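You operate a simulated robot arm through the tools that you are given. There is no shell and no other tool.

The job below is to be done with a simulated two-armed robot. You get a single attempt, and the scene is never put back.

## Task
Put one of the bolts from the top of the number one machine in the long grey tray. Then take the grey nut and leave it on the front ledge of the woven sacks. Then fetch the green bottle and stand it on top of the blue spool. Keep to this order. Set down upright: green bottle.

The check looks at the end state, three seconds after you hand in, the way a careful person would. Anything else that was tipped, shoved, dropped, spilled or broken makes it a failure.

## Robot
Two 7-joint arms with three-finger grippers on one trunk, on a base that moves. Base frame: it is fixed to the floor where the robot stands at the start and does not move with it; the origin is under the middle of the robot, x ahead of it, y to its left, z up. Lengths are in m, angles in rad, forces in N, time in s.
The left shoulder is at the start at [0.03, 0.124, 1.108], the right one opposite. With the tool pointing down near the work surface each hand reaches from about 0.1 to 0.74 m from the robot's upright axis, wherever it stands, measured 20 degrees to its own side. Places, roughly: blue spool [7, -2, 1]; bolt (3x3x5 cm) [0.6, 0, 1]; front ledge of the woven sacks [-3, 0.9, 0.7]; green bottle [7, -2.25, 1]; grey nut (3x3x2 cm) [-2.2, -0.1, 1]; long grey tray (38x20x6 cm) [4.7, -2.5, 0.7]. Payload 2.2 kg a hand.
The tool frame of a hand sits at the grasp point between the pads (the TCP): z along the fingers, y along the line on which they close. The tips reach 0.028 m beyond it. The gripper opens to 0.102 m; its body begins 0.071 m behind the TCP.
Orientation is that of the tool frame in the base frame, as a unit quaternion [x, y, z, w]. With the fingers straight down and closing along the base's y, the tool's x points along the base's -x, its y along +y and its z along -z.

## Interface
- The arms move only by the tool servo_tool. It takes "left_commands", "right_commands" or both (then of equal length, played together; a hand with none holds still); each is a list of rows, each a list of 7 numbers: the shift along the tool's x, y, z in m, then the turn, a rotation vector about the tool's x, y, z in rad, then the gripper command, from -1 (fully open) to 1 (shut), values between in proportion. In form: [[x, y, z, wx, wy, wz, jaw], ...]. A call has 1 to 20 rows; each row shifts and turns the commanded pose from where the row before left it, along the tool's axes as they then stand. A row lasts 0.2 s, in which the tool goes at most 0.05 m and 0.15 rad; a call with a longer step from one row to the next is refused whole, and so is a gripper value outside its range. Where a pose cannot be reached the arm comes as near as it can. A force on the tool above 40 N (or 10 N above the force at the start of the call, whichever is more), or a blocked arm, ends the call early, and 0.2 s more pass. The fingers move at their own pace (about 0.1436 m/s each) and stop on an object; they squeeze with about 21 N. The grip force told is the motor's: it shows also when the fingers shut on nothing. Time passes only in rows, and 0.2 s behind the last, so rows that do not move let the fingers close. The reply holds the time, the measured pose of the TCP, the force on the tool along the base axes, the opening and the grip force, in the units named above and with some noise, with the torque about the TCP (base axes, N m) and any sound that the robot's microphone picked up.
- Cameras (640 x 400 px; columns grow to the right, rows downward): "scene" is now at [0.0463, 0.019, 1.821]; the picture's right is [0.22, -0.98, 0.00], its down [-0.74, -0.17, -0.65] and it looks along [0.64, 0.14, -0.76] (base axes); focal length 261 px, centre (320, 200). "left" rides on the left gripper at [0.072, 0.038, -0.086] in its tool frame; the picture's right is [-0.46, 0.89, 0.00], its down [-0.60, -0.32, -0.73] and it looks along [-0.65, -0.34, 0.68] (tool axes); focal length 256 px, centre (320, 200). "right" rides on the right gripper at [0.069, 0.044, -0.086] in its tool frame; the picture's right is [-0.53, 0.85, 0.00], its down [-0.58, -0.36, -0.73] and it looks along [-0.62, -0.39, 0.68] (tool axes); focal length 256 px, centre (320, 200). There is no depth. A picture from a camera that has moved, and an enlarged one, comes with that camera's place and axes in the base frame and with its lens.
- snapshot(camera): a new picture of that camera. It takes no simulated time.
- move_column(by): moves the trunk up (or, below 0, down) by that many m; the arms and the scene camera ride with it, the base frame stays. It gives what a move gives, with no picture.
- base_move(legs): drives the robot by 1 to 6 legs, each [ahead, left, turn to the left] in m, m and rad, along the robot's own axes; the way and the turn of a leg run together, so that a leg with both is an arc; at most 1.5 m and 3.142 rad a leg. The arms and the cameras ride along, it lands a little off, and it stops where it bumps. It gives what a move gives.
- head_to(pan, tilt): turns the head with the scene camera to pan (to the left, within 2.496 rad either way) and tilt (down, from -0.506 to 1.204), counted from straight ahead of the robot. It gives what a move gives.
- inspect(camera, box): a new picture of the part [left, top, right, bottom] of that camera's present view, enlarged. It takes no simulated time.
- close_job(): hands the job in; it is judged then, once.

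Nothing tells you exact positions but the pictures and the camera data. Unless the task says otherwise, let go and move clear before handing in.

The tools are called by a JSON object that holds its "api" and its "payload". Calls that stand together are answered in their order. servo_tool: Moves the arms, as the interface text tells. Its arguments: {"type":"object","properties":{"left_commands":{"type":"array"},"right_commands":{"type":"array"}},"required":[]} The other tools are called the same way: move_column (by) moves the trunk up or down; base_move (legs) drives the base; head_to (pan, tilt) turns the head that bears the scene camera; snapshot (camera) takes a picture; inspect (camera, box) takes an enlarged picture of a part of a camera's view; close_job () hands the job in.

At the start:

```text
clock: 0.0
left_tool_pos: [0.6022, 0.3256, 1.2552]
left_tcp_rot: [0.0, 1.0, 0.0, 0.0]
left_ft_force: [-0.6, -0.3, 0.1]
left_moment: [-0.01, 0.01, 0.01]
left_width: 0.1019
left_finger_force: 0.0
right_tool_pos: [0.3775, -0.1801, 1.2166]
right_tcp_rot: [-0.001, 1.0, 0.0, 0.0]
right_ft_force: [0.0, 0.4, 0.7]
right_moment: [0.0, 0.0, 0.0]
right_width: 0.1019
right_finger_force: 0.1
trunk travel left (down, up): [-0.35, 0.19]
robot x, y, heading: [0.002, -0.0005, 0.001]
head pan, tilt (commanded): [0.223, 0.86]
```

scene: 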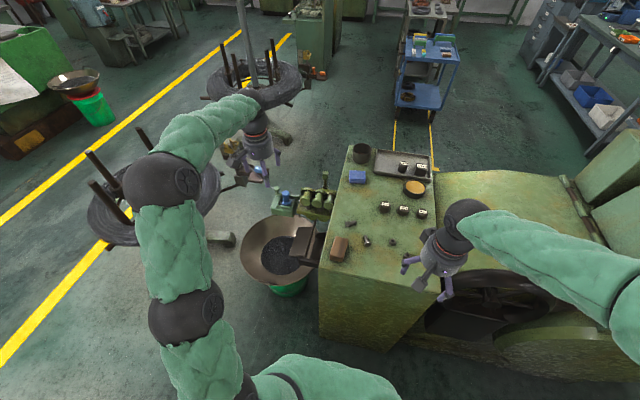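
right: 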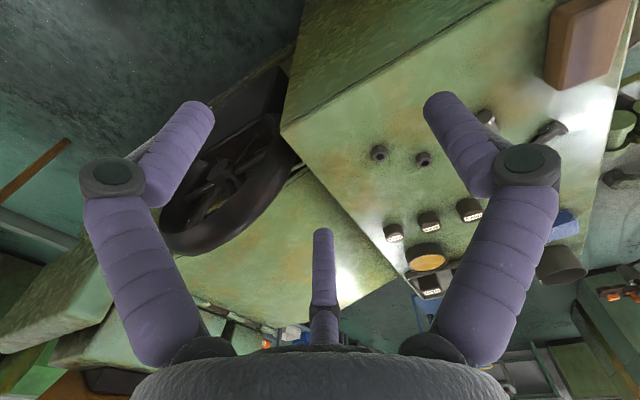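
left: 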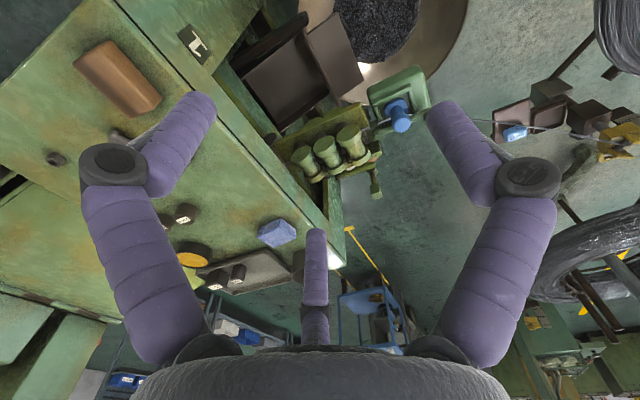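

I see the green machine top in front with several small items (bolts, counters, blue block, tray). I'll look closer to tell the bolts from the rest.

{"api": "inspect", "payload": {"camera": "scene", "box": [300, 130, 480, 280]}}

{"api": "inspect", "payload": {"camera": "right", "box": [340, 60, 640, 300]}}

{"api": "inspect", "payload": {"camera": "scene", "box": [380, 0, 640, 160]}}

```text
2.67 times, centred on (390, 205) of scene
camera zoom: at [0.0463, 0.019, 1.821], right [0.22, -0.98, 0.0], down [-0.74, -0.17, -0.65], along [0.64, 0.14, -0.76], focal length 697 px, centre (133, 187)
```

zoom: 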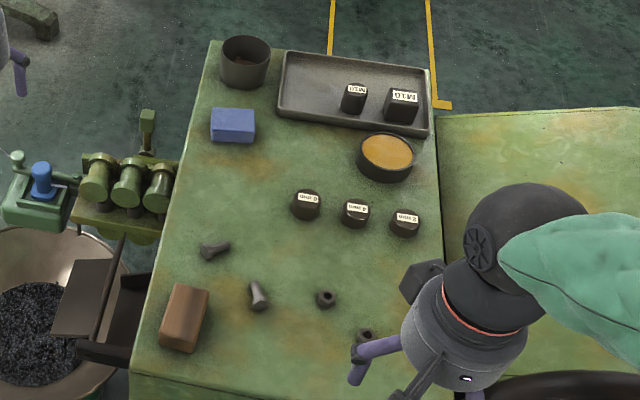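

```text
1.67 times, centred on (490, 180) of right
camera zoom: at [0.3084, -0.1364, 1.3006], right [0.53, 0.85, 0.0], down [0.58, -0.36, 0.73], along [0.62, -0.39, -0.68], focal length 427 px, centre (37, 233)
```

zoom: 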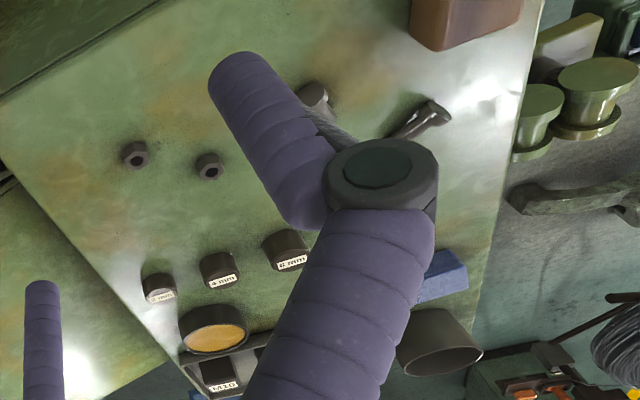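

```text
2.46 times, centred on (510, 80) of scene
camera zoom: at [0.0463, 0.019, 1.821], right [0.22, -0.98, 0.0], down [-0.74, -0.17, -0.65], along [0.64, 0.14, -0.76], focal length 643 px, centre (-148, 495)
```

zoom: 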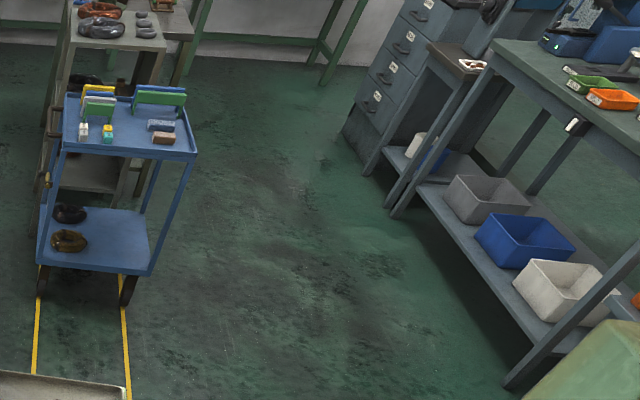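

The machine ahead holds two bolts (left-hand part of its top, near (0.66, 0.03) and (0.59, -0.04), about z 0.98), nuts and counters. Before moving I want to survey the whole workshop, so I turn the head.

{"api": "head_to", "payload": {"pan": 0.0, "tilt": 0.35}}

{"api": "snapshot", "payload": {"camera": "scene"}}

{"api": "head_to", "payload": {"pan": -0.9, "tilt": 0.4}}

{"api": "snapshot", "payload": {"camera": "scene"}}

{"api": "head_to", "payload": {"pan": -1.8, "tilt": 0.5}}

{"api": "snapshot", "payload": {"camera": "scene"}}

{"api": "head_to", "payload": {"pan": -2.49, "tilt": 0.5}}

{"api": "snapshot", "payload": {"camera": "scene"}}

{"api": "head_to", "payload": {"pan": 2.49, "tilt": 0.5}}

{"api": "snapshot", "payload": {"camera": "scene"}}

{"api": "head_to", "payload": {"pan": 1.7, "tilt": 0.5}}

{"api": "snapshot", "payload": {"camera": "scene"}}

{"api": "head_to", "payload": {"pan": 0.9, "tilt": 0.4}}

{"api": "snapshot", "payload": {"camera": "scene"}}

```text
clock: 0.9
left_tool_pos: [0.6019, 0.3246, 1.2552]
left_tcp_rot: [0.0, 1.0, 0.001, 0.0]
left_ft_force: [-0.6, -0.5, 0.2]
left_moment: [0.01, 0.0, -0.03]
left_width: 0.1019
left_finger_force: 0.1
right_tool_pos: [0.3774, -0.1795, 1.2146]
right_tcp_rot: [0.0, 1.0, 0.0, 0.0]
right_ft_force: [0.6, 0.6, 0.2]
right_moment: [-0.01, 0.0, 0.03]
right_width: 0.1019
right_finger_force: 0.0
trunk travel left (down, up): [-0.35, 0.19]
robot x, y, heading: [-0.002, 0.0001, -0.001]
head pan, tilt (commanded): [0.0, 0.351]
```

```text
taken
camera scene: at [0.0637, 0.0019, 1.8655], right [0.0, -1.0, 0.0], down [-0.34, 0.0, -0.94], along [0.94, 0.0, -0.34], focal length 261 px, centre (320, 200)
```

scene: 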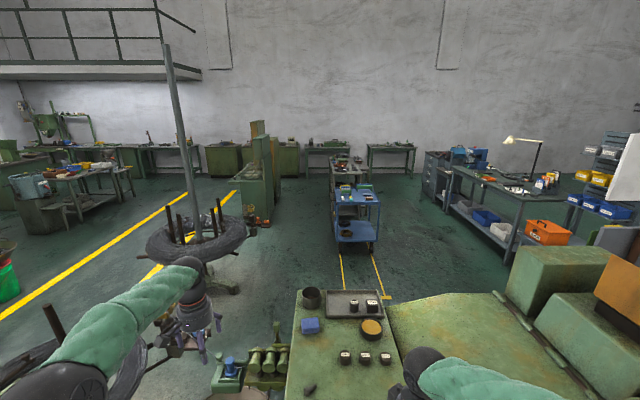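

```text
clock: 2.1
left_tool_pos: [0.6021, 0.3247, 1.2544]
left_tcp_rot: [-0.001, 1.0, 0.001, 0.0]
left_ft_force: [0.1, 0.1, -0.1]
left_moment: [0.0, -0.03, -0.02]
left_width: 0.1019
left_finger_force: 0.2
right_tool_pos: [0.3778, -0.1806, 1.2147]
right_tcp_rot: [0.0, 1.0, 0.0, -0.001]
right_ft_force: [0.2, 0.1, 0.3]
right_moment: [0.01, 0.03, -0.02]
right_width: 0.102
right_finger_force: 0.0
trunk travel left (down, up): [-0.35, 0.19]
robot x, y, heading: [0.0012, -0.0001, -0.004]
head pan, tilt (commanded): [-0.901, 0.4]
```

```text
taken
camera scene: at [0.0282, -0.0707, 1.861], right [-0.78, -0.62, 0.0], down [-0.24, 0.3, -0.92], along [0.57, -0.72, -0.39], focal length 261 px, centre (320, 200)
```

scene: 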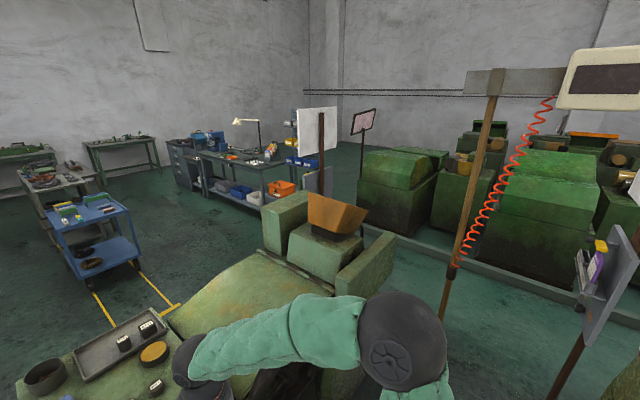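

```text
clock: 3.3
left_tool_pos: [0.6016, 0.3258, 1.2546]
left_tcp_rot: [-0.001, 1.0, -0.001, 0.0]
left_ft_force: [0.6, -0.1, 0.5]
left_moment: [0.03, 0.01, 0.02]
left_width: 0.1018
left_finger_force: 0.0
right_tool_pos: [0.3782, -0.1806, 1.2145]
right_tcp_rot: [-0.001, 1.0, 0.0, 0.0]
right_ft_force: [-0.5, 0.2, 1.1]
right_moment: [-0.02, 0.0, 0.01]
right_width: 0.1018
right_finger_force: 0.0
trunk travel left (down, up): [-0.35, 0.19]
robot x, y, heading: [-0.0037, -0.0013, -0.0]
head pan, tilt (commanded): [-1.799, 0.499]
```

```text
taken
camera scene: at [-0.0499, -0.0868, 1.8519], right [-0.97, 0.23, 0.0], down [0.11, 0.47, -0.88], along [-0.2, -0.86, -0.48], focal length 261 px, centre (320, 200)
```

scene: 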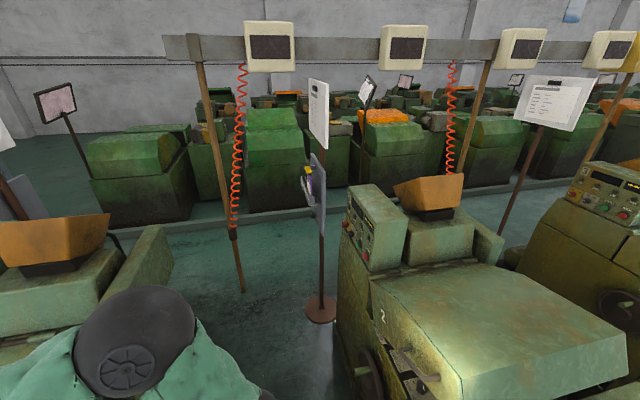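

```text
clock: 4.4
left_tool_pos: [0.6016, 0.3261, 1.2545]
left_tcp_rot: [-0.001, 1.0, 0.0, 0.0]
left_ft_force: [-0.8, 0.1, 0.3]
left_moment: [0.0, 0.0, 0.0]
left_width: 0.1019
left_finger_force: 0.1
right_tool_pos: [0.3772, -0.1797, 1.2163]
right_tcp_rot: [0.0, 1.0, 0.0, -0.001]
right_ft_force: [-0.2, 0.2, -0.9]
right_moment: [0.02, 0.0, -0.01]
right_width: 0.102
right_finger_force: 0.0
trunk travel left (down, up): [-0.35, 0.19]
robot x, y, heading: [0.0001, 0.003, -0.001]
head pan, tilt (commanded): [-2.491, 0.499]
```

```text
taken
camera scene: at [-0.1017, -0.0534, 1.8519], right [-0.61, 0.8, 0.0], down [0.38, 0.29, -0.88], along [-0.7, -0.53, -0.48], focal length 261 px, centre (320, 200)
```

scene: 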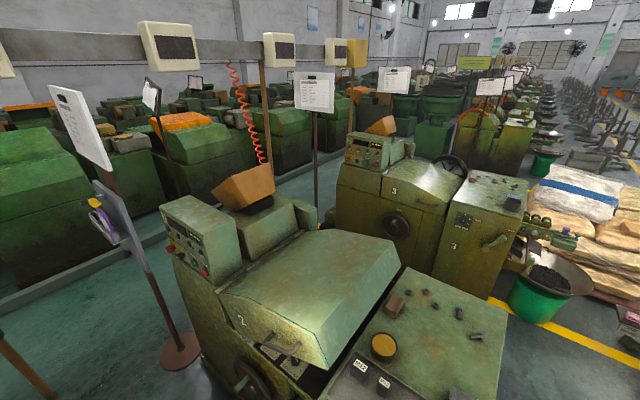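

```text
clock: 8.3
left_tool_pos: [0.6022, 0.3265, 1.2551]
left_tcp_rot: [0.0, 1.0, 0.0, 0.0]
left_ft_force: [0.4, 0.2, 0.0]
left_moment: [0.01, -0.03, 0.02]
left_width: 0.1021
left_finger_force: 0.1
right_tool_pos: [0.3771, -0.1799, 1.2149]
right_tcp_rot: [0.0, 1.0, 0.0, 0.0]
right_ft_force: [-0.2, -0.4, -0.2]
right_moment: [-0.01, -0.01, -0.01]
right_width: 0.1019
right_finger_force: 0.1
trunk travel left (down, up): [-0.35, 0.19]
robot x, y, heading: [0.0035, -0.0011, -0.004]
head pan, tilt (commanded): [2.491, 0.499]
```

```text
taken
camera scene: at [-0.1017, 0.057, 1.8519], right [0.61, 0.8, 0.0], down [0.38, -0.29, -0.88], along [-0.7, 0.53, -0.48], focal length 261 px, centre (320, 200)
```

scene: 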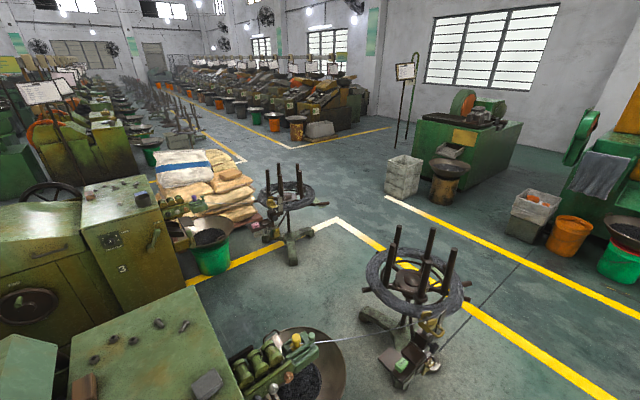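

```text
clock: 9.4
left_tool_pos: [0.6015, 0.325, 1.2544]
left_tcp_rot: [0.0, 1.0, -0.001, 0.0]
left_ft_force: [-0.5, 0.8, 1.0]
left_moment: [0.0, 0.0, 0.02]
left_width: 0.102
left_finger_force: 0.1
right_tool_pos: [0.3771, -0.1801, 1.2157]
right_tcp_rot: [0.0, 1.0, 0.0, 0.0]
right_ft_force: [0.3, -0.1, 0.1]
right_moment: [0.01, -0.03, 0.04]
right_width: 0.102
right_finger_force: 0.2
trunk travel left (down, up): [-0.35, 0.19]
robot x, y, heading: [0.0014, 0.0018, -0.003]
head pan, tilt (commanded): [1.7, 0.499]
```

```text
taken
camera scene: at [-0.0412, 0.0921, 1.8519], right [0.99, 0.13, 0.0], down [0.06, -0.47, -0.88], along [-0.11, 0.87, -0.48], focal length 261 px, centre (320, 200)
```

scene: 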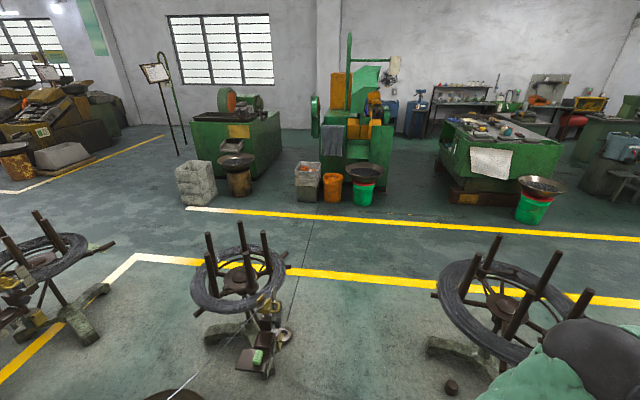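

```text
clock: 10.6
left_tool_pos: [0.6022, 0.3256, 1.2541]
left_tcp_rot: [0.0, 1.0, 0.0, 0.0]
left_ft_force: [0.5, 0.3, 0.9]
left_moment: [-0.02, -0.01, 0.01]
left_width: 0.1019
left_finger_force: 0.0
right_tool_pos: [0.3764, -0.1805, 1.2164]
right_tcp_rot: [-0.001, 1.0, -0.001, -0.001]
right_ft_force: [-0.1, 0.5, 0.1]
right_moment: [-0.01, 0.01, -0.01]
right_width: 0.1019
right_finger_force: 0.0
trunk travel left (down, up): [-0.35, 0.19]
robot x, y, heading: [0.0021, -0.0025, -0.002]
head pan, tilt (commanded): [0.901, 0.4]
```

```text
taken
camera scene: at [0.0281, 0.0745, 1.861], right [0.78, -0.62, 0.0], down [-0.24, -0.31, -0.92], along [0.57, 0.72, -0.39], focal length 261 px, centre (320, 200)
```

scene: 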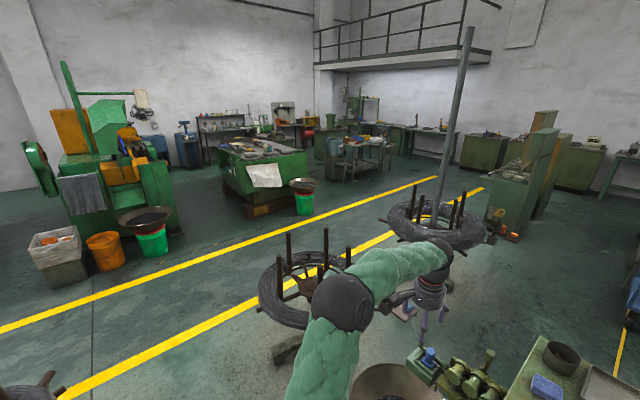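

The survey shows machine 1 ahead, machines 2 and 3 behind me, sacks beyond machine 3, and benches to the right and front. Now I look closely at the bolts on machine 1 (near (0.6, 0)).

{"api": "head_to", "payload": {"pan": 0.0, "tilt": 0.95}}

{"api": "snapshot", "payload": {"camera": "scene"}}

{"api": "inspect", "payload": {"camera": "scene", "box": [260, 150, 380, 225]}}

{"api": "inspect", "payload": {"camera": "left", "box": [40, 10, 300, 172]}}

```text
clock: 11.8
left_tool_pos: [0.6021, 0.3263, 1.2551]
left_tcp_rot: [0.0, 1.0, -0.001, 0.0]
left_ft_force: [0.7, 0.6, -0.4]
left_moment: [0.01, 0.05, 0.0]
left_width: 0.1019
left_finger_force: 0.0
right_tool_pos: [0.3773, -0.1809, 1.2155]
right_tcp_rot: [0.0, 1.0, 0.0, 0.001]
right_ft_force: [0.2, -0.2, 0.1]
right_moment: [0.01, -0.02, 0.0]
right_width: 0.1019
right_finger_force: 0.0
trunk travel left (down, up): [-0.35, 0.19]
robot x, y, heading: [0.002, 0.001, -0.0]
head pan, tilt (commanded): [0.0, 0.949]
```

```text
taken
camera scene: at [0.0434, 0.0019, 1.8144], right [0.0, -1.0, 0.0], down [-0.81, 0.0, -0.58], along [0.58, 0.0, -0.81], focal length 261 px, centre (320, 200)
```

scene: 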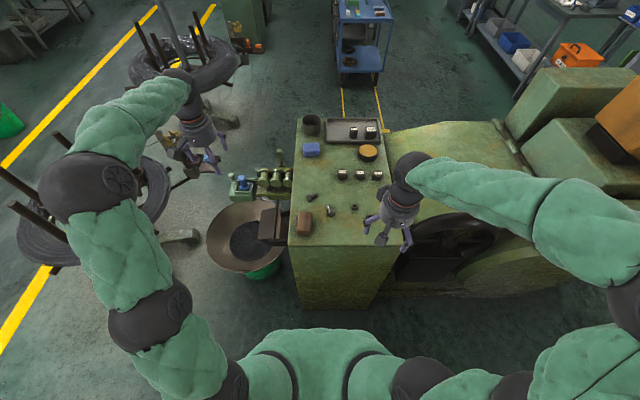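

```text
5.33 times, centred on (320, 188) of scene
camera zoom: at [0.0434, 0.0019, 1.8144], right [0.0, -1.0, 0.0], down [-0.81, 0.0, -0.58], along [0.58, 0.0, -0.81], focal length 1394 px, centre (320, 267)
```

zoom: 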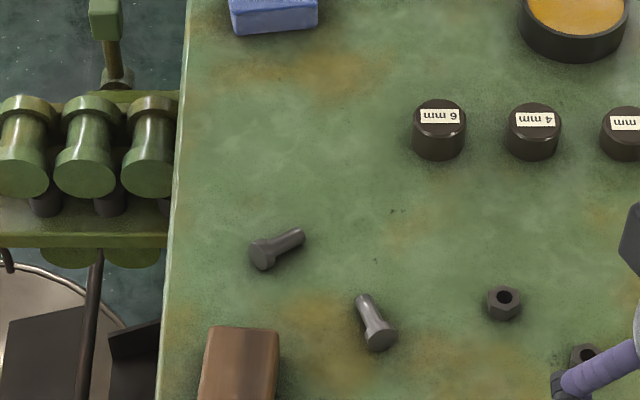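

```text
2.46 times, centred on (170, 91) of left
camera zoom: at [0.5293, 0.3643, 1.3397], right [0.46, 0.89, 0.0], down [0.6, -0.32, 0.73], along [0.65, -0.34, -0.68], focal length 630 px, centre (689, 468)
```

zoom: 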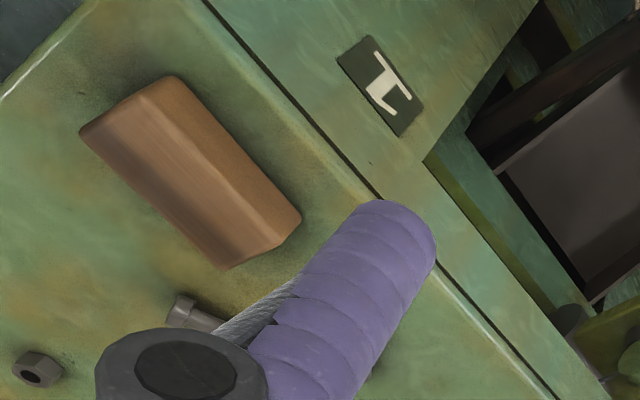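

The machine carries the "1" plate, and its two bolts lie flat; I take the nearer one at about (0.59, -0.036), axis about 21° from x. I bring the right hand over it, turned to close across the shaft.

{"api": "servo_tool", "payload": {"right_commands": [[-0.03, 0.02, 0.005, 0, 0, 0, -1], [-0.03, 0.02, 0.005, 0, 0, 0, -1], [-0.03, 0.02, 0.005, 0, 0, 0, -1], [-0.03, 0.02, 0.005, 0, 0, 0, -1], [-0.03, 0.02, 0.01, 0, 0, 0, -1], [-0.03, 0.02, 0.01, 0, 0, 0, -1], [-0.02, 0.02, 0.02, 0, 0, 0, -1], [0, 0, 0, 0, 0, -0.122, -1], [0, 0, 0, 0, 0, -0.122, -1], [0, 0, 0, 0, 0, -0.122, -1], [0, 0, 0, 0, 0, 0, -1]]}}

{"api": "snapshot", "payload": {"camera": "right"}}

{"api": "inspect", "payload": {"camera": "scene", "box": [260, 150, 420, 250]}}

```text
clock: 14.2
left_tool_pos: [0.6007, 0.3252, 1.2545]
left_tcp_rot: [0.0, 1.0, 0.0, -0.001]
left_ft_force: [-0.3, -0.7, -0.1]
left_moment: [0.03, -0.01, -0.02]
left_width: 0.1021
left_finger_force: 0.0
right_tool_pos: [0.5771, -0.0414, 1.1553]
right_tcp_rot: [-0.183, 0.983, 0.001, 0.0]
right_ft_force: [0.5, 0.0, -1.0]
right_moment: [0.0, 0.02, 0.02]
right_width: 0.1019
right_finger_force: 0.1
trunk travel left (down, up): [-0.35, 0.19]
robot x, y, heading: [0.0023, 0.0032, 0.001]
head pan, tilt (commanded): [0.0, 0.949]
```

```text
taken
camera right: at [0.4971, -0.0245, 1.2406], right [0.19, 0.98, 0.0], down [0.67, -0.13, 0.73], along [0.72, -0.14, -0.68], focal length 256 px, centre (320, 200)
```

right: 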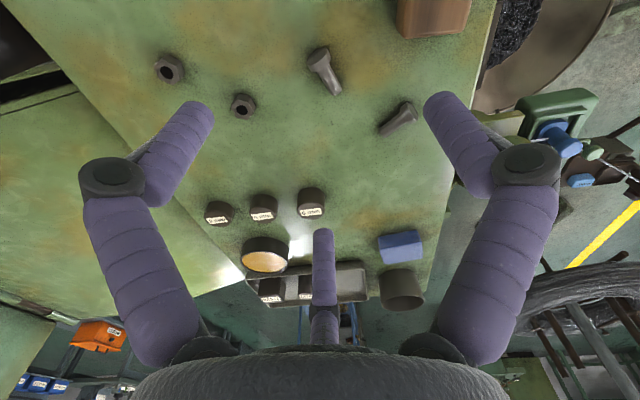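

```text
4.00 times, centred on (340, 200) of scene
camera zoom: at [0.0435, 0.002, 1.8144], right [0.0, -1.0, 0.0], down [-0.81, 0.0, -0.58], along [0.58, 0.0, -0.81], focal length 1045 px, centre (240, 200)
```

zoom: 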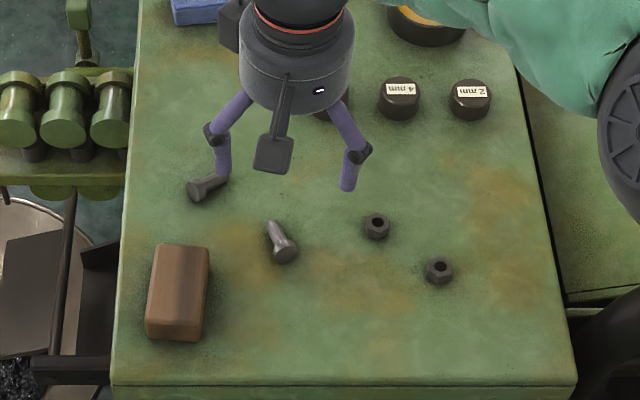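

The two views agree: bolt centre about (0.597, -0.038, 0.975), so the top is near z 0.96. I centre over it and descend part of the way with the fingers partly open.

{"api": "servo_tool", "payload": {"right_commands": [[-0.0201, -0.0035, 0.02, 0, 0, 0, -0.4], [0, 0, 0.035, 0, 0, 0, -0.4], [0, 0, 0.035, 0, 0, 0, -0.4], [0, 0, 0.03, 0, 0, 0, -0.4], [0, 0, 0.02, 0, 0, 0, -0.4], [0, 0, 0, 0, 0, 0, -0.4]]}}

{"api": "snapshot", "payload": {"camera": "right"}}

{"api": "inspect", "payload": {"camera": "scene", "box": [280, 170, 380, 240]}}

{"api": "snapshot", "payload": {"camera": "left"}}

```text
clock: 15.6
left_tool_pos: [0.6024, 0.3244, 1.2546]
left_tcp_rot: [0.0, 1.0, 0.0, 0.0]
left_ft_force: [0.1, 0.7, 0.3]
left_moment: [-0.02, 0.02, -0.01]
left_width: 0.1019
left_finger_force: 0.0
right_tool_pos: [0.598, -0.0351, 1.0129]
right_tcp_rot: [-0.182, 0.983, 0.0, 0.0]
right_ft_force: [-0.6, 0.1, 0.1]
right_moment: [-0.01, 0.04, 0.0]
right_width: 0.0712
right_finger_force: 0.1
trunk travel left (down, up): [-0.35, 0.19]
robot x, y, heading: [0.0011, -0.0041, 0.001]
head pan, tilt (commanded): [0.0, 0.949]
```

```text
taken
camera right: at [0.5177, -0.0187, 1.0986], right [0.2, 0.98, 0.0], down [0.67, -0.13, 0.73], along [0.72, -0.14, -0.68], focal length 256 px, centre (320, 200)
```

right: 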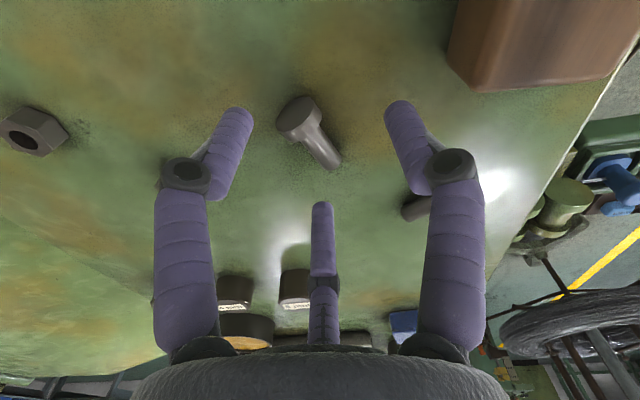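

```text
5.71 times, centred on (330, 205) of scene
camera zoom: at [0.0434, 0.002, 1.8144], right [0.0, -1.0, 0.0], down [-0.81, 0.0, -0.58], along [0.58, 0.0, -0.81], focal length 1493 px, centre (263, 171)
```

zoom: 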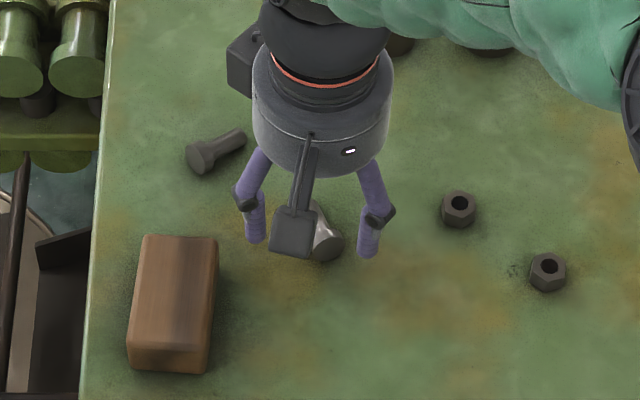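

```text
taken
camera left: at [0.5294, 0.3644, 1.3397], right [0.46, 0.89, 0.0], down [0.6, -0.32, 0.73], along [0.65, -0.34, -0.68], focal length 256 px, centre (320, 200)
```

left: 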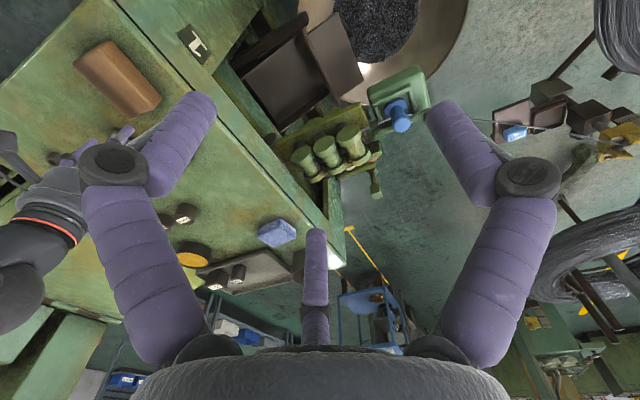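

The bolt sits well between the fingers. I descend the last bit and close.

{"api": "servo_tool", "payload": {"right_commands": [[0, 0, 0.008, 0, 0, 0, -0.4], [0, 0, 0.006, 0, 0, 0, -0.4], [0, 0, 0.004, 0, 0, 0, -0.4], [0, 0, 0, 0, 0, 0, -0.4]]}}

{"api": "snapshot", "payload": {"camera": "right"}}

```text
clock: 16.6
left_tool_pos: [0.602, 0.3253, 1.2549]
left_tcp_rot: [0.0, 1.0, 0.0, 0.0]
left_ft_force: [0.7, -0.3, -0.5]
left_moment: [0.0, 0.01, 0.01]
left_width: 0.102
left_finger_force: 0.1
right_tool_pos: [0.5959, -0.0354, 0.9972]
right_tcp_rot: [-0.183, 0.983, 0.0, 0.0]
right_ft_force: [0.3, -0.1, 0.2]
right_moment: [-0.02, -0.02, -0.02]
right_width: 0.0718
right_finger_force: 0.0
trunk travel left (down, up): [-0.35, 0.19]
robot x, y, heading: [0.0023, -0.0041, -0.001]
head pan, tilt (commanded): [0.0, 0.949]
```

```text
taken
camera right: at [0.5167, -0.0197, 1.0816], right [0.2, 0.98, 0.0], down [0.67, -0.13, 0.73], along [0.72, -0.14, -0.68], focal length 256 px, centre (320, 200)
```

right: 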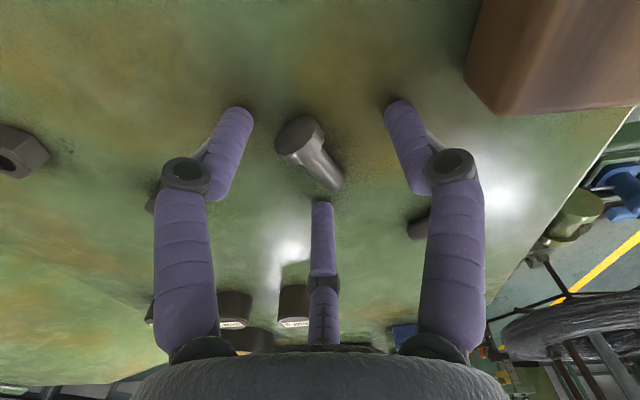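

The gripper's three fingers close towards the centre, so gripping the head with the shaft lying in the gap between two fingers is sturdier. I raise a little, turn back about 26° and centre nearer the head.

{"api": "servo_tool", "payload": {"right_commands": [[0, 0, -0.03, 0, 0, 0, -0.4], [0, 0, 0, 0, 0, 0.148, -0.4], [0, 0, 0, 0, 0, 0.148, -0.4], [0, 0, 0, 0, 0, 0.148, -0.4], [0.0075, -0.0057, 0, 0, 0, 0, -0.4], [0, 0, 0, 0, 0, 0, -0.4]]}}

{"api": "snapshot", "payload": {"camera": "right"}}

{"api": "inspect", "payload": {"camera": "right", "box": [220, 60, 420, 220]}}

```text
clock: 18.0
left_tool_pos: [0.6026, 0.3266, 1.2551]
left_tcp_rot: [-0.001, 1.0, 0.0, 0.0]
left_ft_force: [-0.1, 0.0, -0.1]
left_moment: [-0.02, -0.01, -0.03]
left_width: 0.1019
left_finger_force: 0.1
right_tool_pos: [0.5904, -0.0404, 1.0273]
right_tcp_rot: [0.039, 0.999, -0.001, -0.001]
right_ft_force: [0.0, -1.0, -0.3]
right_moment: [-0.02, 0.0, -0.01]
right_width: 0.0712
right_finger_force: 0.1
trunk travel left (down, up): [-0.35, 0.19]
robot x, y, heading: [0.0001, -0.0002, -0.001]
head pan, tilt (commanded): [0.0, 0.949]
```

```text
taken
camera right: at [0.5253, 0.0092, 1.1121], right [0.6, 0.8, 0.0], down [0.55, -0.41, 0.73], along [0.58, -0.44, -0.68], focal length 256 px, centre (320, 200)
```

right: 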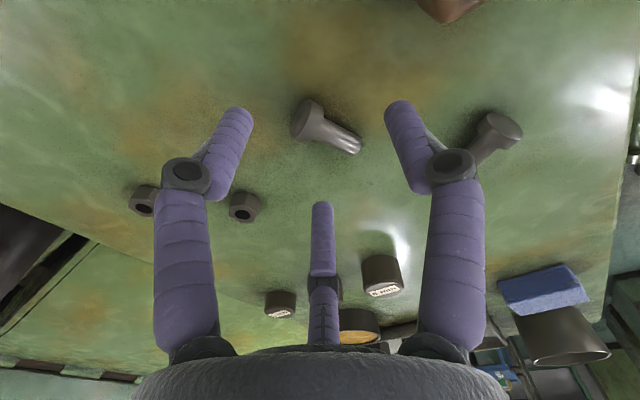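

```text
2.50 times, centred on (320, 140) of right
camera zoom: at [0.5253, 0.0092, 1.1121], right [0.6, 0.8, 0.0], down [0.55, -0.41, 0.73], along [0.58, -0.44, -0.68], focal length 640 px, centre (320, 350)
```

zoom: 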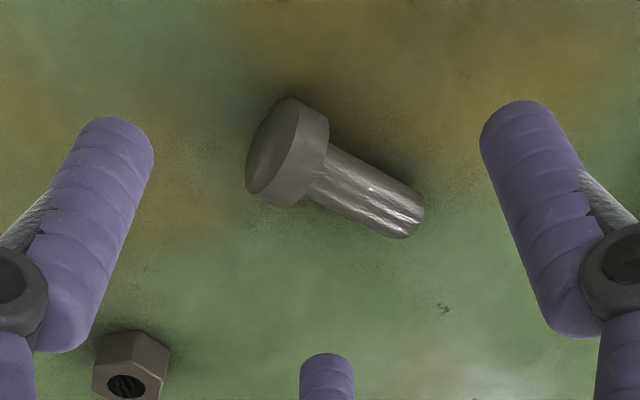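

Now the head lies under the tool centre and the shaft points into the gap between two fingers. I go down and close.

{"api": "servo_tool", "payload": {"right_commands": [[0, 0, 0.012, 0, 0, 0, -0.4], [0, 0, 0.012, 0, 0, 0, -0.4], [0, 0, 0.009, 0, 0, 0, -0.4], [0, 0, 0, 0, 0, 0, -0.4], [0, 0, 0, 0, 0, 0, 0.2], [0, 0, 0, 0, 0, 0, 0.5], [0, 0, 0, 0, 0, 0, 1], [0, 0, 0, 0, 0, 0, 1], [0, 0, 0, 0, 0, 0, 1]]}}

{"api": "snapshot", "payload": {"camera": "right"}}

```text
clock: 20.0
left_tool_pos: [0.6013, 0.3265, 1.2554]
left_tcp_rot: [0.0, 1.0, 0.0, 0.0]
left_ft_force: [-0.1, -1.0, 0.3]
left_moment: [0.04, 0.02, -0.03]
left_width: 0.1024
left_finger_force: 0.1
right_tool_pos: [0.5889, -0.0393, 0.9963]
right_tcp_rot: [0.039, 0.999, 0.0, 0.002]
right_ft_force: [-0.4, -0.9, 19.0]
right_moment: [-0.21, 0.42, -0.08]
right_width: 0.0161
right_finger_force: 21.0
trunk travel left (down, up): [-0.35, 0.19]
robot x, y, heading: [-0.0003, -0.0018, -0.004]
head pan, tilt (commanded): [0.0, 0.949]
```

```text
taken
camera right: at [0.5236, 0.0087, 1.0818], right [0.6, 0.8, 0.0], down [0.54, -0.41, 0.73], along [0.59, -0.44, -0.68], focal length 256 px, centre (320, 200)
```

right: 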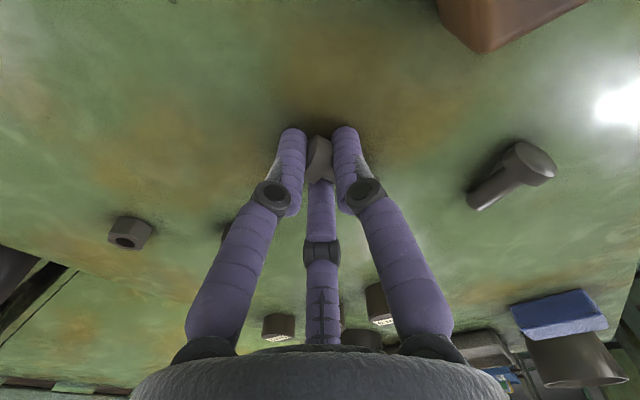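

Something is held (opening 0.016 m, 21 N). I lift slowly and look.

{"api": "servo_tool", "payload": {"right_commands": [[0, 0, -0.01, 0, 0, 0, 1], [0, 0, -0.02, 0, 0, 0, 1], [0, 0, -0.03, 0, 0, 0, 1], [0, 0, -0.04, 0, 0, 0, 1], [0, 0, -0.04, 0, 0, 0, 1], [0, 0, 0, 0, 0, 0, 1]]}}

{"api": "inspect", "payload": {"camera": "right", "box": [220, 80, 420, 220]}}

{"api": "inspect", "payload": {"camera": "scene", "box": [280, 150, 400, 240]}}

```text
clock: 21.4
left_tool_pos: [0.6015, 0.3253, 1.2541]
left_tcp_rot: [0.0, 1.0, 0.001, 0.0]
left_ft_force: [-0.9, 0.8, 0.3]
left_moment: [0.02, -0.02, 0.03]
left_width: 0.1017
left_finger_force: 0.0
right_tool_pos: [0.5847, -0.0416, 1.1346]
right_tcp_rot: [0.038, 0.999, 0.0, -0.001]
right_ft_force: [0.0, 0.2, -0.7]
right_moment: [-0.02, 0.01, -0.03]
right_width: 0.0021
right_finger_force: 21.2
trunk travel left (down, up): [-0.35, 0.19]
robot x, y, heading: [-0.0014, -0.0005, -0.005]
head pan, tilt (commanded): [0.0, 0.949]
```

```text
2.86 times, centred on (320, 150) of right
camera zoom: at [0.5205, 0.0076, 1.2206], right [0.6, 0.8, 0.0], down [0.55, -0.41, 0.73], along [0.58, -0.44, -0.68], focal length 731 px, centre (320, 343)
```

zoom: 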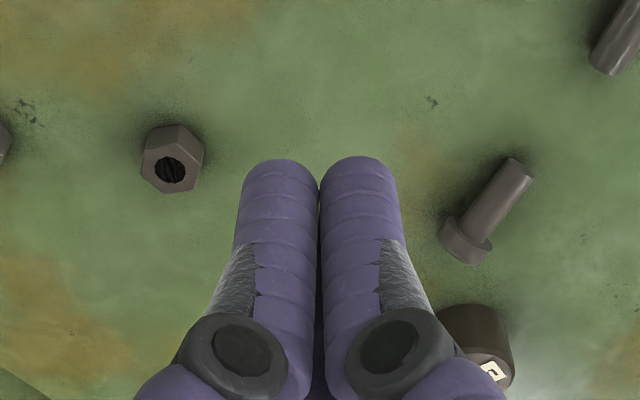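

```text
4.44 times, centred on (340, 195) of scene
camera zoom: at [0.0441, 0.0019, 1.8143], right [0.0, -1.0, 0.0], down [-0.81, 0.0, -0.58], along [0.58, 0.0, -0.81], focal length 1161 px, centre (231, 222)
```

zoom: 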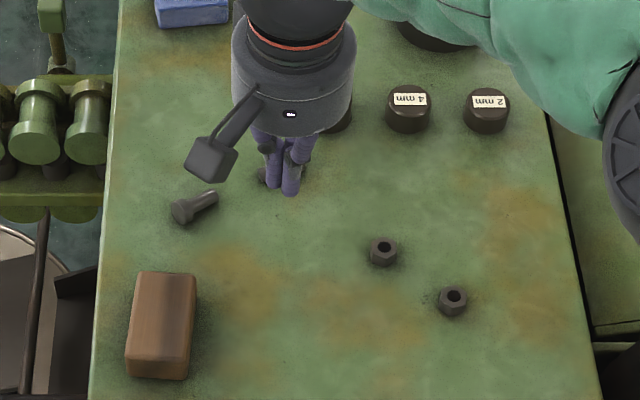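

The bolt squirted out along its shaft and now lies near (0.71, -0.046); nothing else looks moved. I first gauge the table height with the closed fingertips here, over bare top, before the next try.

{"api": "servo_tool", "payload": {"right_commands": [[0, 0, 0.04, 0, 0, 0, 1], [0, 0, 0.04, 0, 0, 0, 1], [0, 0, 0.035, 0, 0, 0, 1], [0, 0, 0.016, 0, 0, 0, 1], [0, 0, 0.004, 0, 0, 0, 1], [0, 0, 0, 0, 0, 0, 1]]}}

{"api": "inspect", "payload": {"camera": "scene", "box": [280, 150, 400, 240]}}

{"api": "snapshot", "payload": {"camera": "right"}}

```text
clock: 22.8
left_tool_pos: [0.6014, 0.3261, 1.2559]
left_tcp_rot: [-0.001, 1.0, 0.0, -0.001]
left_ft_force: [0.0, 0.5, -0.4]
left_moment: [0.04, -0.01, 0.03]
left_width: 0.1021
left_finger_force: 0.0
right_tool_pos: [0.5893, -0.0437, 0.9997]
right_tcp_rot: [0.038, 0.999, -0.001, 0.0]
right_ft_force: [-0.2, 1.0, 0.0]
right_moment: [0.03, 0.02, -0.02]
right_width: 0.002
right_finger_force: 21.3
trunk travel left (down, up): [-0.35, 0.19]
robot x, y, heading: [0.0025, 0.0017, -0.0]
head pan, tilt (commanded): [0.0, 0.949]
```

```text
4.44 times, centred on (340, 195) of scene
camera zoom: at [0.0435, 0.0019, 1.8144], right [0.0, -1.0, 0.0], down [-0.81, 0.0, -0.58], along [0.58, 0.0, -0.81], focal length 1161 px, centre (231, 222)
```

zoom: 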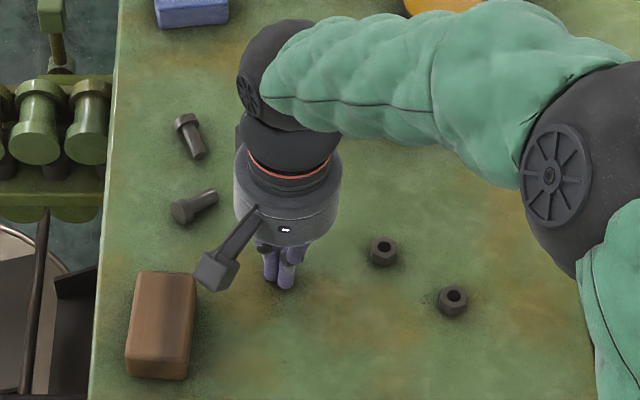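

```text
taken
camera right: at [0.5245, 0.0057, 1.0837], right [0.6, 0.8, 0.0], down [0.55, -0.41, 0.73], along [0.59, -0.44, -0.68], focal length 256 px, centre (320, 200)
```

right: 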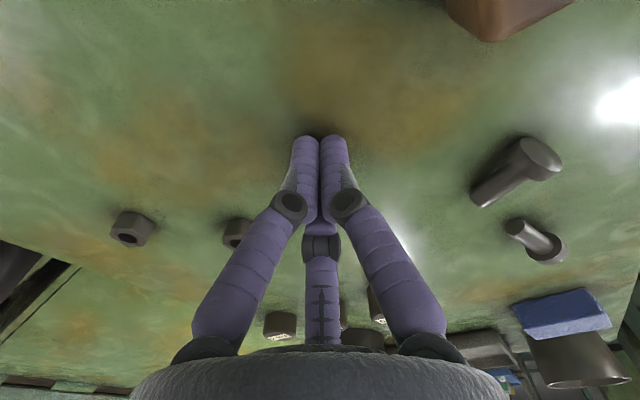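

The loose bolt rolled on to about (0.745, 0.04), beside the other one. I continue probing the table height and check whether the bolt has come to rest.

{"api": "servo_tool", "payload": {"right_commands": [[0, 0, 0.003, 0, 0, 0, 1], [0, 0, 0, 0, 0, 0, 1], [0, 0, 0, 0, 0, 0, 1]]}}

{"api": "inspect", "payload": {"camera": "scene", "box": [280, 150, 400, 240]}}

{"api": "servo_tool", "payload": {"right_commands": [[0, 0, 0.003, 0, 0, 0, 1], [0, 0, 0, 0, 0, 0, 1]]}}

{"api": "servo_tool", "payload": {"right_commands": [[0, 0, 0.003, 0, 0, 0, 1], [0, 0, 0, 0, 0, 0, 1]]}}

{"api": "inspect", "payload": {"camera": "scene", "box": [280, 150, 400, 240]}}

```text
clock: 23.6
left_tool_pos: [0.6024, 0.3257, 1.2541]
left_tcp_rot: [0.0, 1.0, 0.0, 0.001]
left_ft_force: [0.4, 0.3, 0.1]
left_moment: [0.01, -0.02, 0.01]
left_width: 0.1019
left_finger_force: 0.0
right_tool_pos: [0.5884, -0.0421, 0.9967]
right_tcp_rot: [0.039, 0.999, -0.001, 0.0]
right_ft_force: [0.3, -0.1, -1.1]
right_moment: [0.05, -0.01, 0.02]
right_width: 0.0022
right_finger_force: 21.2
trunk travel left (down, up): [-0.35, 0.19]
robot x, y, heading: [0.0029, -0.0026, 0.004]
head pan, tilt (commanded): [0.0, 0.949]
```

```text
4.44 times, centred on (340, 195) of scene
camera zoom: at [0.0435, 0.0019, 1.8144], right [0.0, -1.0, 0.0], down [-0.81, 0.0, -0.58], along [0.58, 0.0, -0.81], focal length 1161 px, centre (231, 222)
```

zoom: 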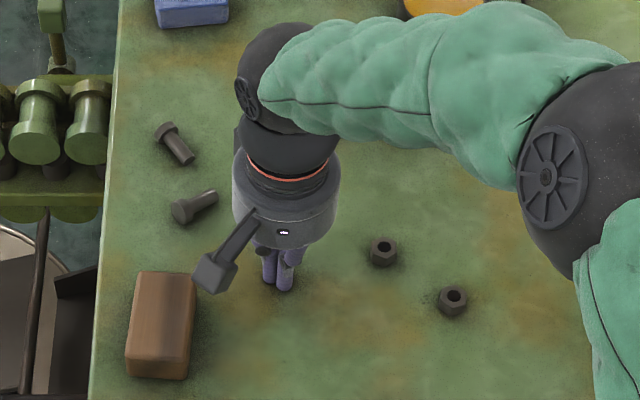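

```text
clock: 24.2
left_tool_pos: [0.6014, 0.3254, 1.2557]
left_tcp_rot: [0.0, 1.0, 0.001, 0.0]
left_ft_force: [0.2, -0.4, -1.0]
left_moment: [0.01, -0.02, 0.02]
left_width: 0.102
left_finger_force: 0.1
right_tool_pos: [0.5893, -0.0422, 0.9951]
right_tcp_rot: [0.04, 0.999, 0.0, 0.001]
right_ft_force: [-0.7, -0.8, 9.4]
right_moment: [-0.11, 0.14, 0.1]
right_width: 0.0022
right_finger_force: 21.2
trunk travel left (down, up): [-0.35, 0.19]
robot x, y, heading: [-0.0024, 0.0028, -0.001]
head pan, tilt (commanded): [0.0, 0.949]
```

```text
clock: 24.8
left_tool_pos: [0.598, 0.3249, 1.2561]
left_tcp_rot: [-0.001, 1.0, -0.001, 0.001]
left_ft_force: [0.0, 0.0, 0.5]
left_moment: [-0.01, 0.03, 0.0]
left_width: 0.1018
left_finger_force: 0.0
right_tool_pos: [0.5886, -0.042, 0.996]
right_tcp_rot: [0.039, 0.999, 0.001, 0.003]
right_ft_force: [-5.5, -5.5, 36.9]
right_moment: [-0.4, 0.59, 0.37]
right_width: 0.002
right_finger_force: 21.1
trunk travel left (down, up): [-0.35, 0.19]
robot x, y, heading: [-0.0005, 0.0004, -0.001]
head pan, tilt (commanded): [0.0, 0.949]
```

```text
4.44 times, centred on (340, 195) of scene
camera zoom: at [0.0386, 0.0014, 1.8148], right [0.0, -1.0, 0.0], down [-0.81, 0.0, -0.58], along [0.58, 0.0, -0.81], focal length 1161 px, centre (231, 222)
```

zoom: 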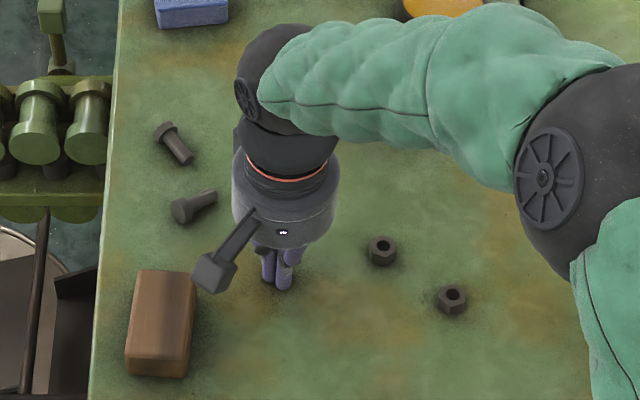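

Fingertips touch at TCP z ≈ 0.9955, so the top is at about z 0.9675, and the rolled bolt has come to rest. I'll take the undisturbed bolt at about (0.662, 0.031), with one finger square to its shaft and the other two bracketing its ends.

{"api": "servo_tool", "payload": {"right_commands": [[0, 0, -0.035, 0, 0, 0, 1], [0, 0, -0.035, 0, 0, 0, 0.5], [-0.022, 0.026, 0, 0, 0, 0, -0.4], [-0.022, 0.026, 0, 0, 0, 0, -0.4], [-0.023, 0.0265, 0, 0, 0, 0, -0.4], [0, 0, 0, 0, 0, -0.118, -0.4], [0, 0, 0, 0, 0, -0.118, -0.4], [0, 0, 0, 0, 0, 0, -0.4]]}}

{"api": "snapshot", "payload": {"camera": "right"}}

{"api": "inspect", "payload": {"camera": "right", "box": [220, 60, 420, 220]}}

```text
clock: 26.6
left_tool_pos: [0.602, 0.3248, 1.2548]
left_tcp_rot: [0.0, 1.0, 0.0, 0.0]
left_ft_force: [-0.7, -0.3, 0.0]
left_moment: [-0.02, 0.02, -0.04]
left_width: 0.102
left_finger_force: 0.0
right_tool_pos: [0.6623, 0.031, 1.0608]
right_tcp_rot: [-0.08, 0.997, -0.001, 0.001]
right_ft_force: [0.8, 0.3, -0.1]
right_moment: [-0.05, -0.02, 0.0]
right_width: 0.0714
right_finger_force: 0.2
trunk travel left (down, up): [-0.35, 0.19]
robot x, y, heading: [0.0014, 0.0001, 0.001]
head pan, tilt (commanded): [0.0, 0.949]
```

```text
taken
camera right: at [0.5875, 0.0638, 1.1461], right [0.39, 0.92, 0.0], down [0.63, -0.27, 0.73], along [0.67, -0.29, -0.68], focal length 256 px, centre (320, 200)
```

right: 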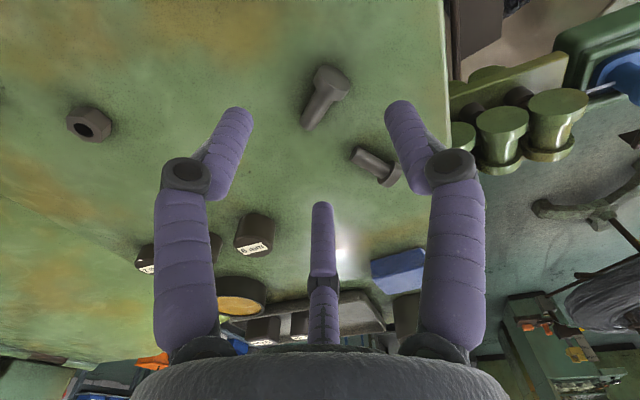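

```text
2.50 times, centred on (320, 140) of right
camera zoom: at [0.5875, 0.0638, 1.1461], right [0.39, 0.92, 0.0], down [0.63, -0.27, 0.73], along [0.67, -0.29, -0.68], focal length 640 px, centre (320, 350)
```

zoom: 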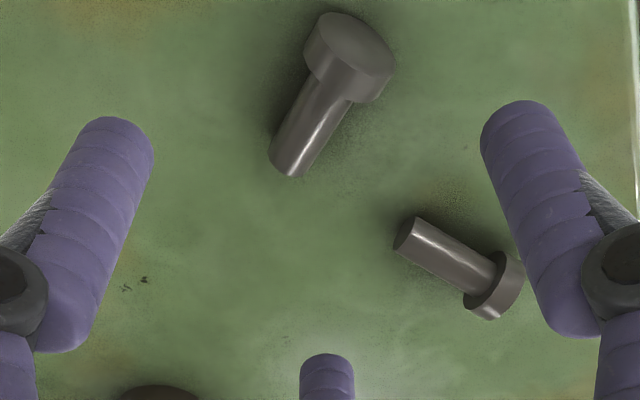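

The bolt is centred under the tool with its axis across the lone finger. I descend to just above the table and close gently.

{"api": "servo_tool", "payload": {"right_commands": [[0, 0, 0.03, 0, 0, 0, -0.4], [0, 0, 0.02, 0, 0, 0, -0.4], [0, 0, 0.0115, 0, 0, 0, -0.4], [0, 0, 0, 0, 0, 0, -0.4]]}}

{"api": "inspect", "payload": {"camera": "right", "box": [220, 60, 420, 220]}}

```text
clock: 27.6
left_tool_pos: [0.6019, 0.3246, 1.2541]
left_tcp_rot: [0.0, 1.0, 0.0, 0.0]
left_ft_force: [-0.6, 0.0, -0.3]
left_moment: [-0.01, -0.01, 0.0]
left_width: 0.1021
left_finger_force: 0.0
right_tool_pos: [0.6622, 0.0307, 0.9988]
right_tcp_rot: [-0.08, 0.997, 0.0, -0.001]
right_ft_force: [0.6, 0.1, 0.3]
right_moment: [-0.02, -0.03, -0.04]
right_width: 0.0714
right_finger_force: 0.0
trunk travel left (down, up): [-0.35, 0.19]
robot x, y, heading: [-0.0011, 0.0003, -0.001]
head pan, tilt (commanded): [0.0, 0.949]
```

```text
2.50 times, centred on (320, 140) of right
camera zoom: at [0.5873, 0.0637, 1.0843], right [0.39, 0.92, 0.0], down [0.63, -0.27, 0.73], along [0.67, -0.29, -0.68], focal length 640 px, centre (320, 350)
```

zoom: 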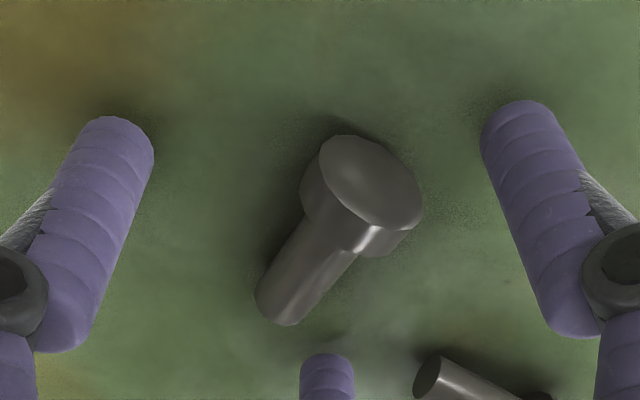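

{"api": "servo_tool", "payload": {"right_commands": [[0, 0, 0, 0, 0, 0, 0.0], [0, 0, 0, 0, 0, 0, 0.2], [0, 0, 0, 0, 0, 0, 0.4], [0, 0, 0, 0, 0, 0, 0.6], [0, 0, 0, 0, 0, 0, 0.8]]}}

{"api": "inspect", "payload": {"camera": "right", "box": [220, 60, 420, 220]}}

```text
clock: 28.8
left_tool_pos: [0.6016, 0.326, 1.2547]
left_tcp_rot: [0.0, 1.0, 0.0, 0.0]
left_ft_force: [0.3, -0.3, 0.5]
left_moment: [-0.03, 0.0, -0.01]
left_width: 0.1022
left_finger_force: 0.1
right_tool_pos: [0.6621, 0.0315, 0.9998]
right_tcp_rot: [-0.079, 0.997, 0.0, -0.001]
right_ft_force: [1.1, -0.8, -0.4]
right_moment: [0.01, 0.0, -0.04]
right_width: 0.0158
right_finger_force: 21.1
trunk travel left (down, up): [-0.35, 0.19]
robot x, y, heading: [-0.0032, 0.0025, -0.002]
head pan, tilt (commanded): [0.0, 0.949]
```

```text
2.50 times, centred on (320, 140) of right
camera zoom: at [0.5874, 0.0637, 1.0844], right [0.39, 0.92, 0.0], down [0.63, -0.27, 0.73], along [0.67, -0.29, -0.68], focal length 640 px, centre (320, 350)
```

zoom: 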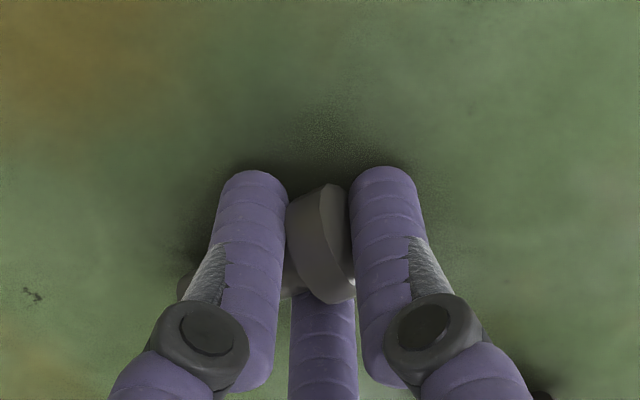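

The head is now caught between the fingers with no push on the table. I firm the grip and lift a little to test.

{"api": "servo_tool", "payload": {"right_commands": [[0, 0, 0, 0, 0, 0, 1], [0, 0, 0, 0, 0, 0, 1], [0, 0, -0.004, 0, 0, 0, 1], [0, 0, -0.004, 0, 0, 0, 1], [0, 0, -0.006, 0, 0, 0, 1], [0, 0, 0, 0, 0, 0, 1]]}}

{"api": "inspect", "payload": {"camera": "right", "box": [220, 60, 420, 220]}}

{"api": "inspect", "payload": {"camera": "scene", "box": [280, 150, 400, 240]}}

```text
clock: 30.2
left_tool_pos: [0.6029, 0.3261, 1.254]
left_tcp_rot: [0.0, 1.0, 0.0, 0.0]
left_ft_force: [-0.7, -1.0, 1.0]
left_moment: [-0.01, 0.0, 0.0]
left_width: 0.102
left_finger_force: 0.1
right_tool_pos: [0.6619, 0.0313, 1.0127]
right_tcp_rot: [-0.079, 0.997, 0.001, 0.0]
right_ft_force: [-0.3, -0.2, 0.2]
right_moment: [-0.03, 0.02, -0.01]
right_width: 0.0162
right_finger_force: 20.7
trunk travel left (down, up): [-0.35, 0.19]
robot x, y, heading: [0.0003, 0.0006, 0.004]
head pan, tilt (commanded): [0.0, 0.949]
```

```text
2.50 times, centred on (320, 140) of right
camera zoom: at [0.5871, 0.0642, 1.0971], right [0.39, 0.92, 0.0], down [0.63, -0.27, 0.73], along [0.67, -0.29, -0.68], focal length 640 px, centre (320, 350)
```

zoom: 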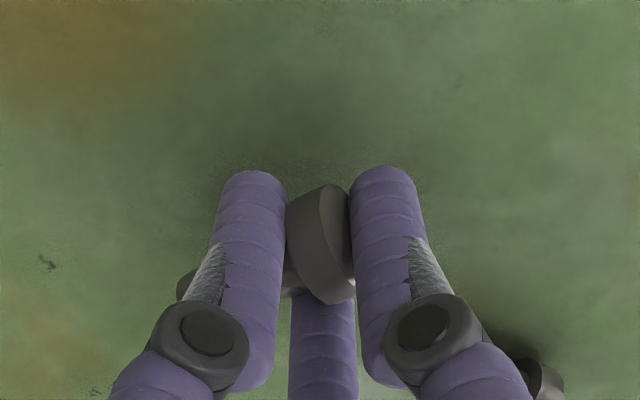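

```text
4.44 times, centred on (340, 195) of scene
camera zoom: at [0.0436, 0.002, 1.8143], right [0.0, -1.0, 0.0], down [-0.81, 0.0, -0.58], along [0.58, 0.0, -0.81], focal length 1161 px, centre (231, 222)
```

zoom: 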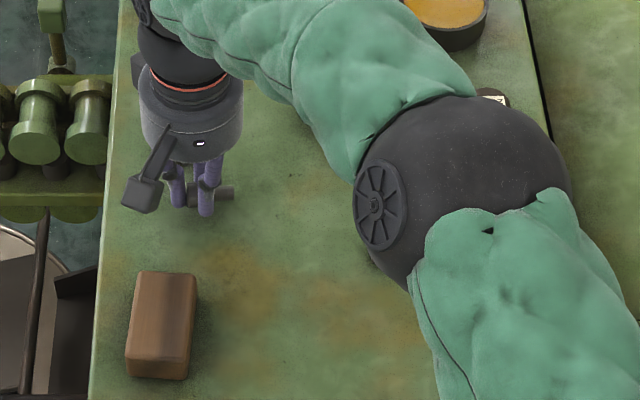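

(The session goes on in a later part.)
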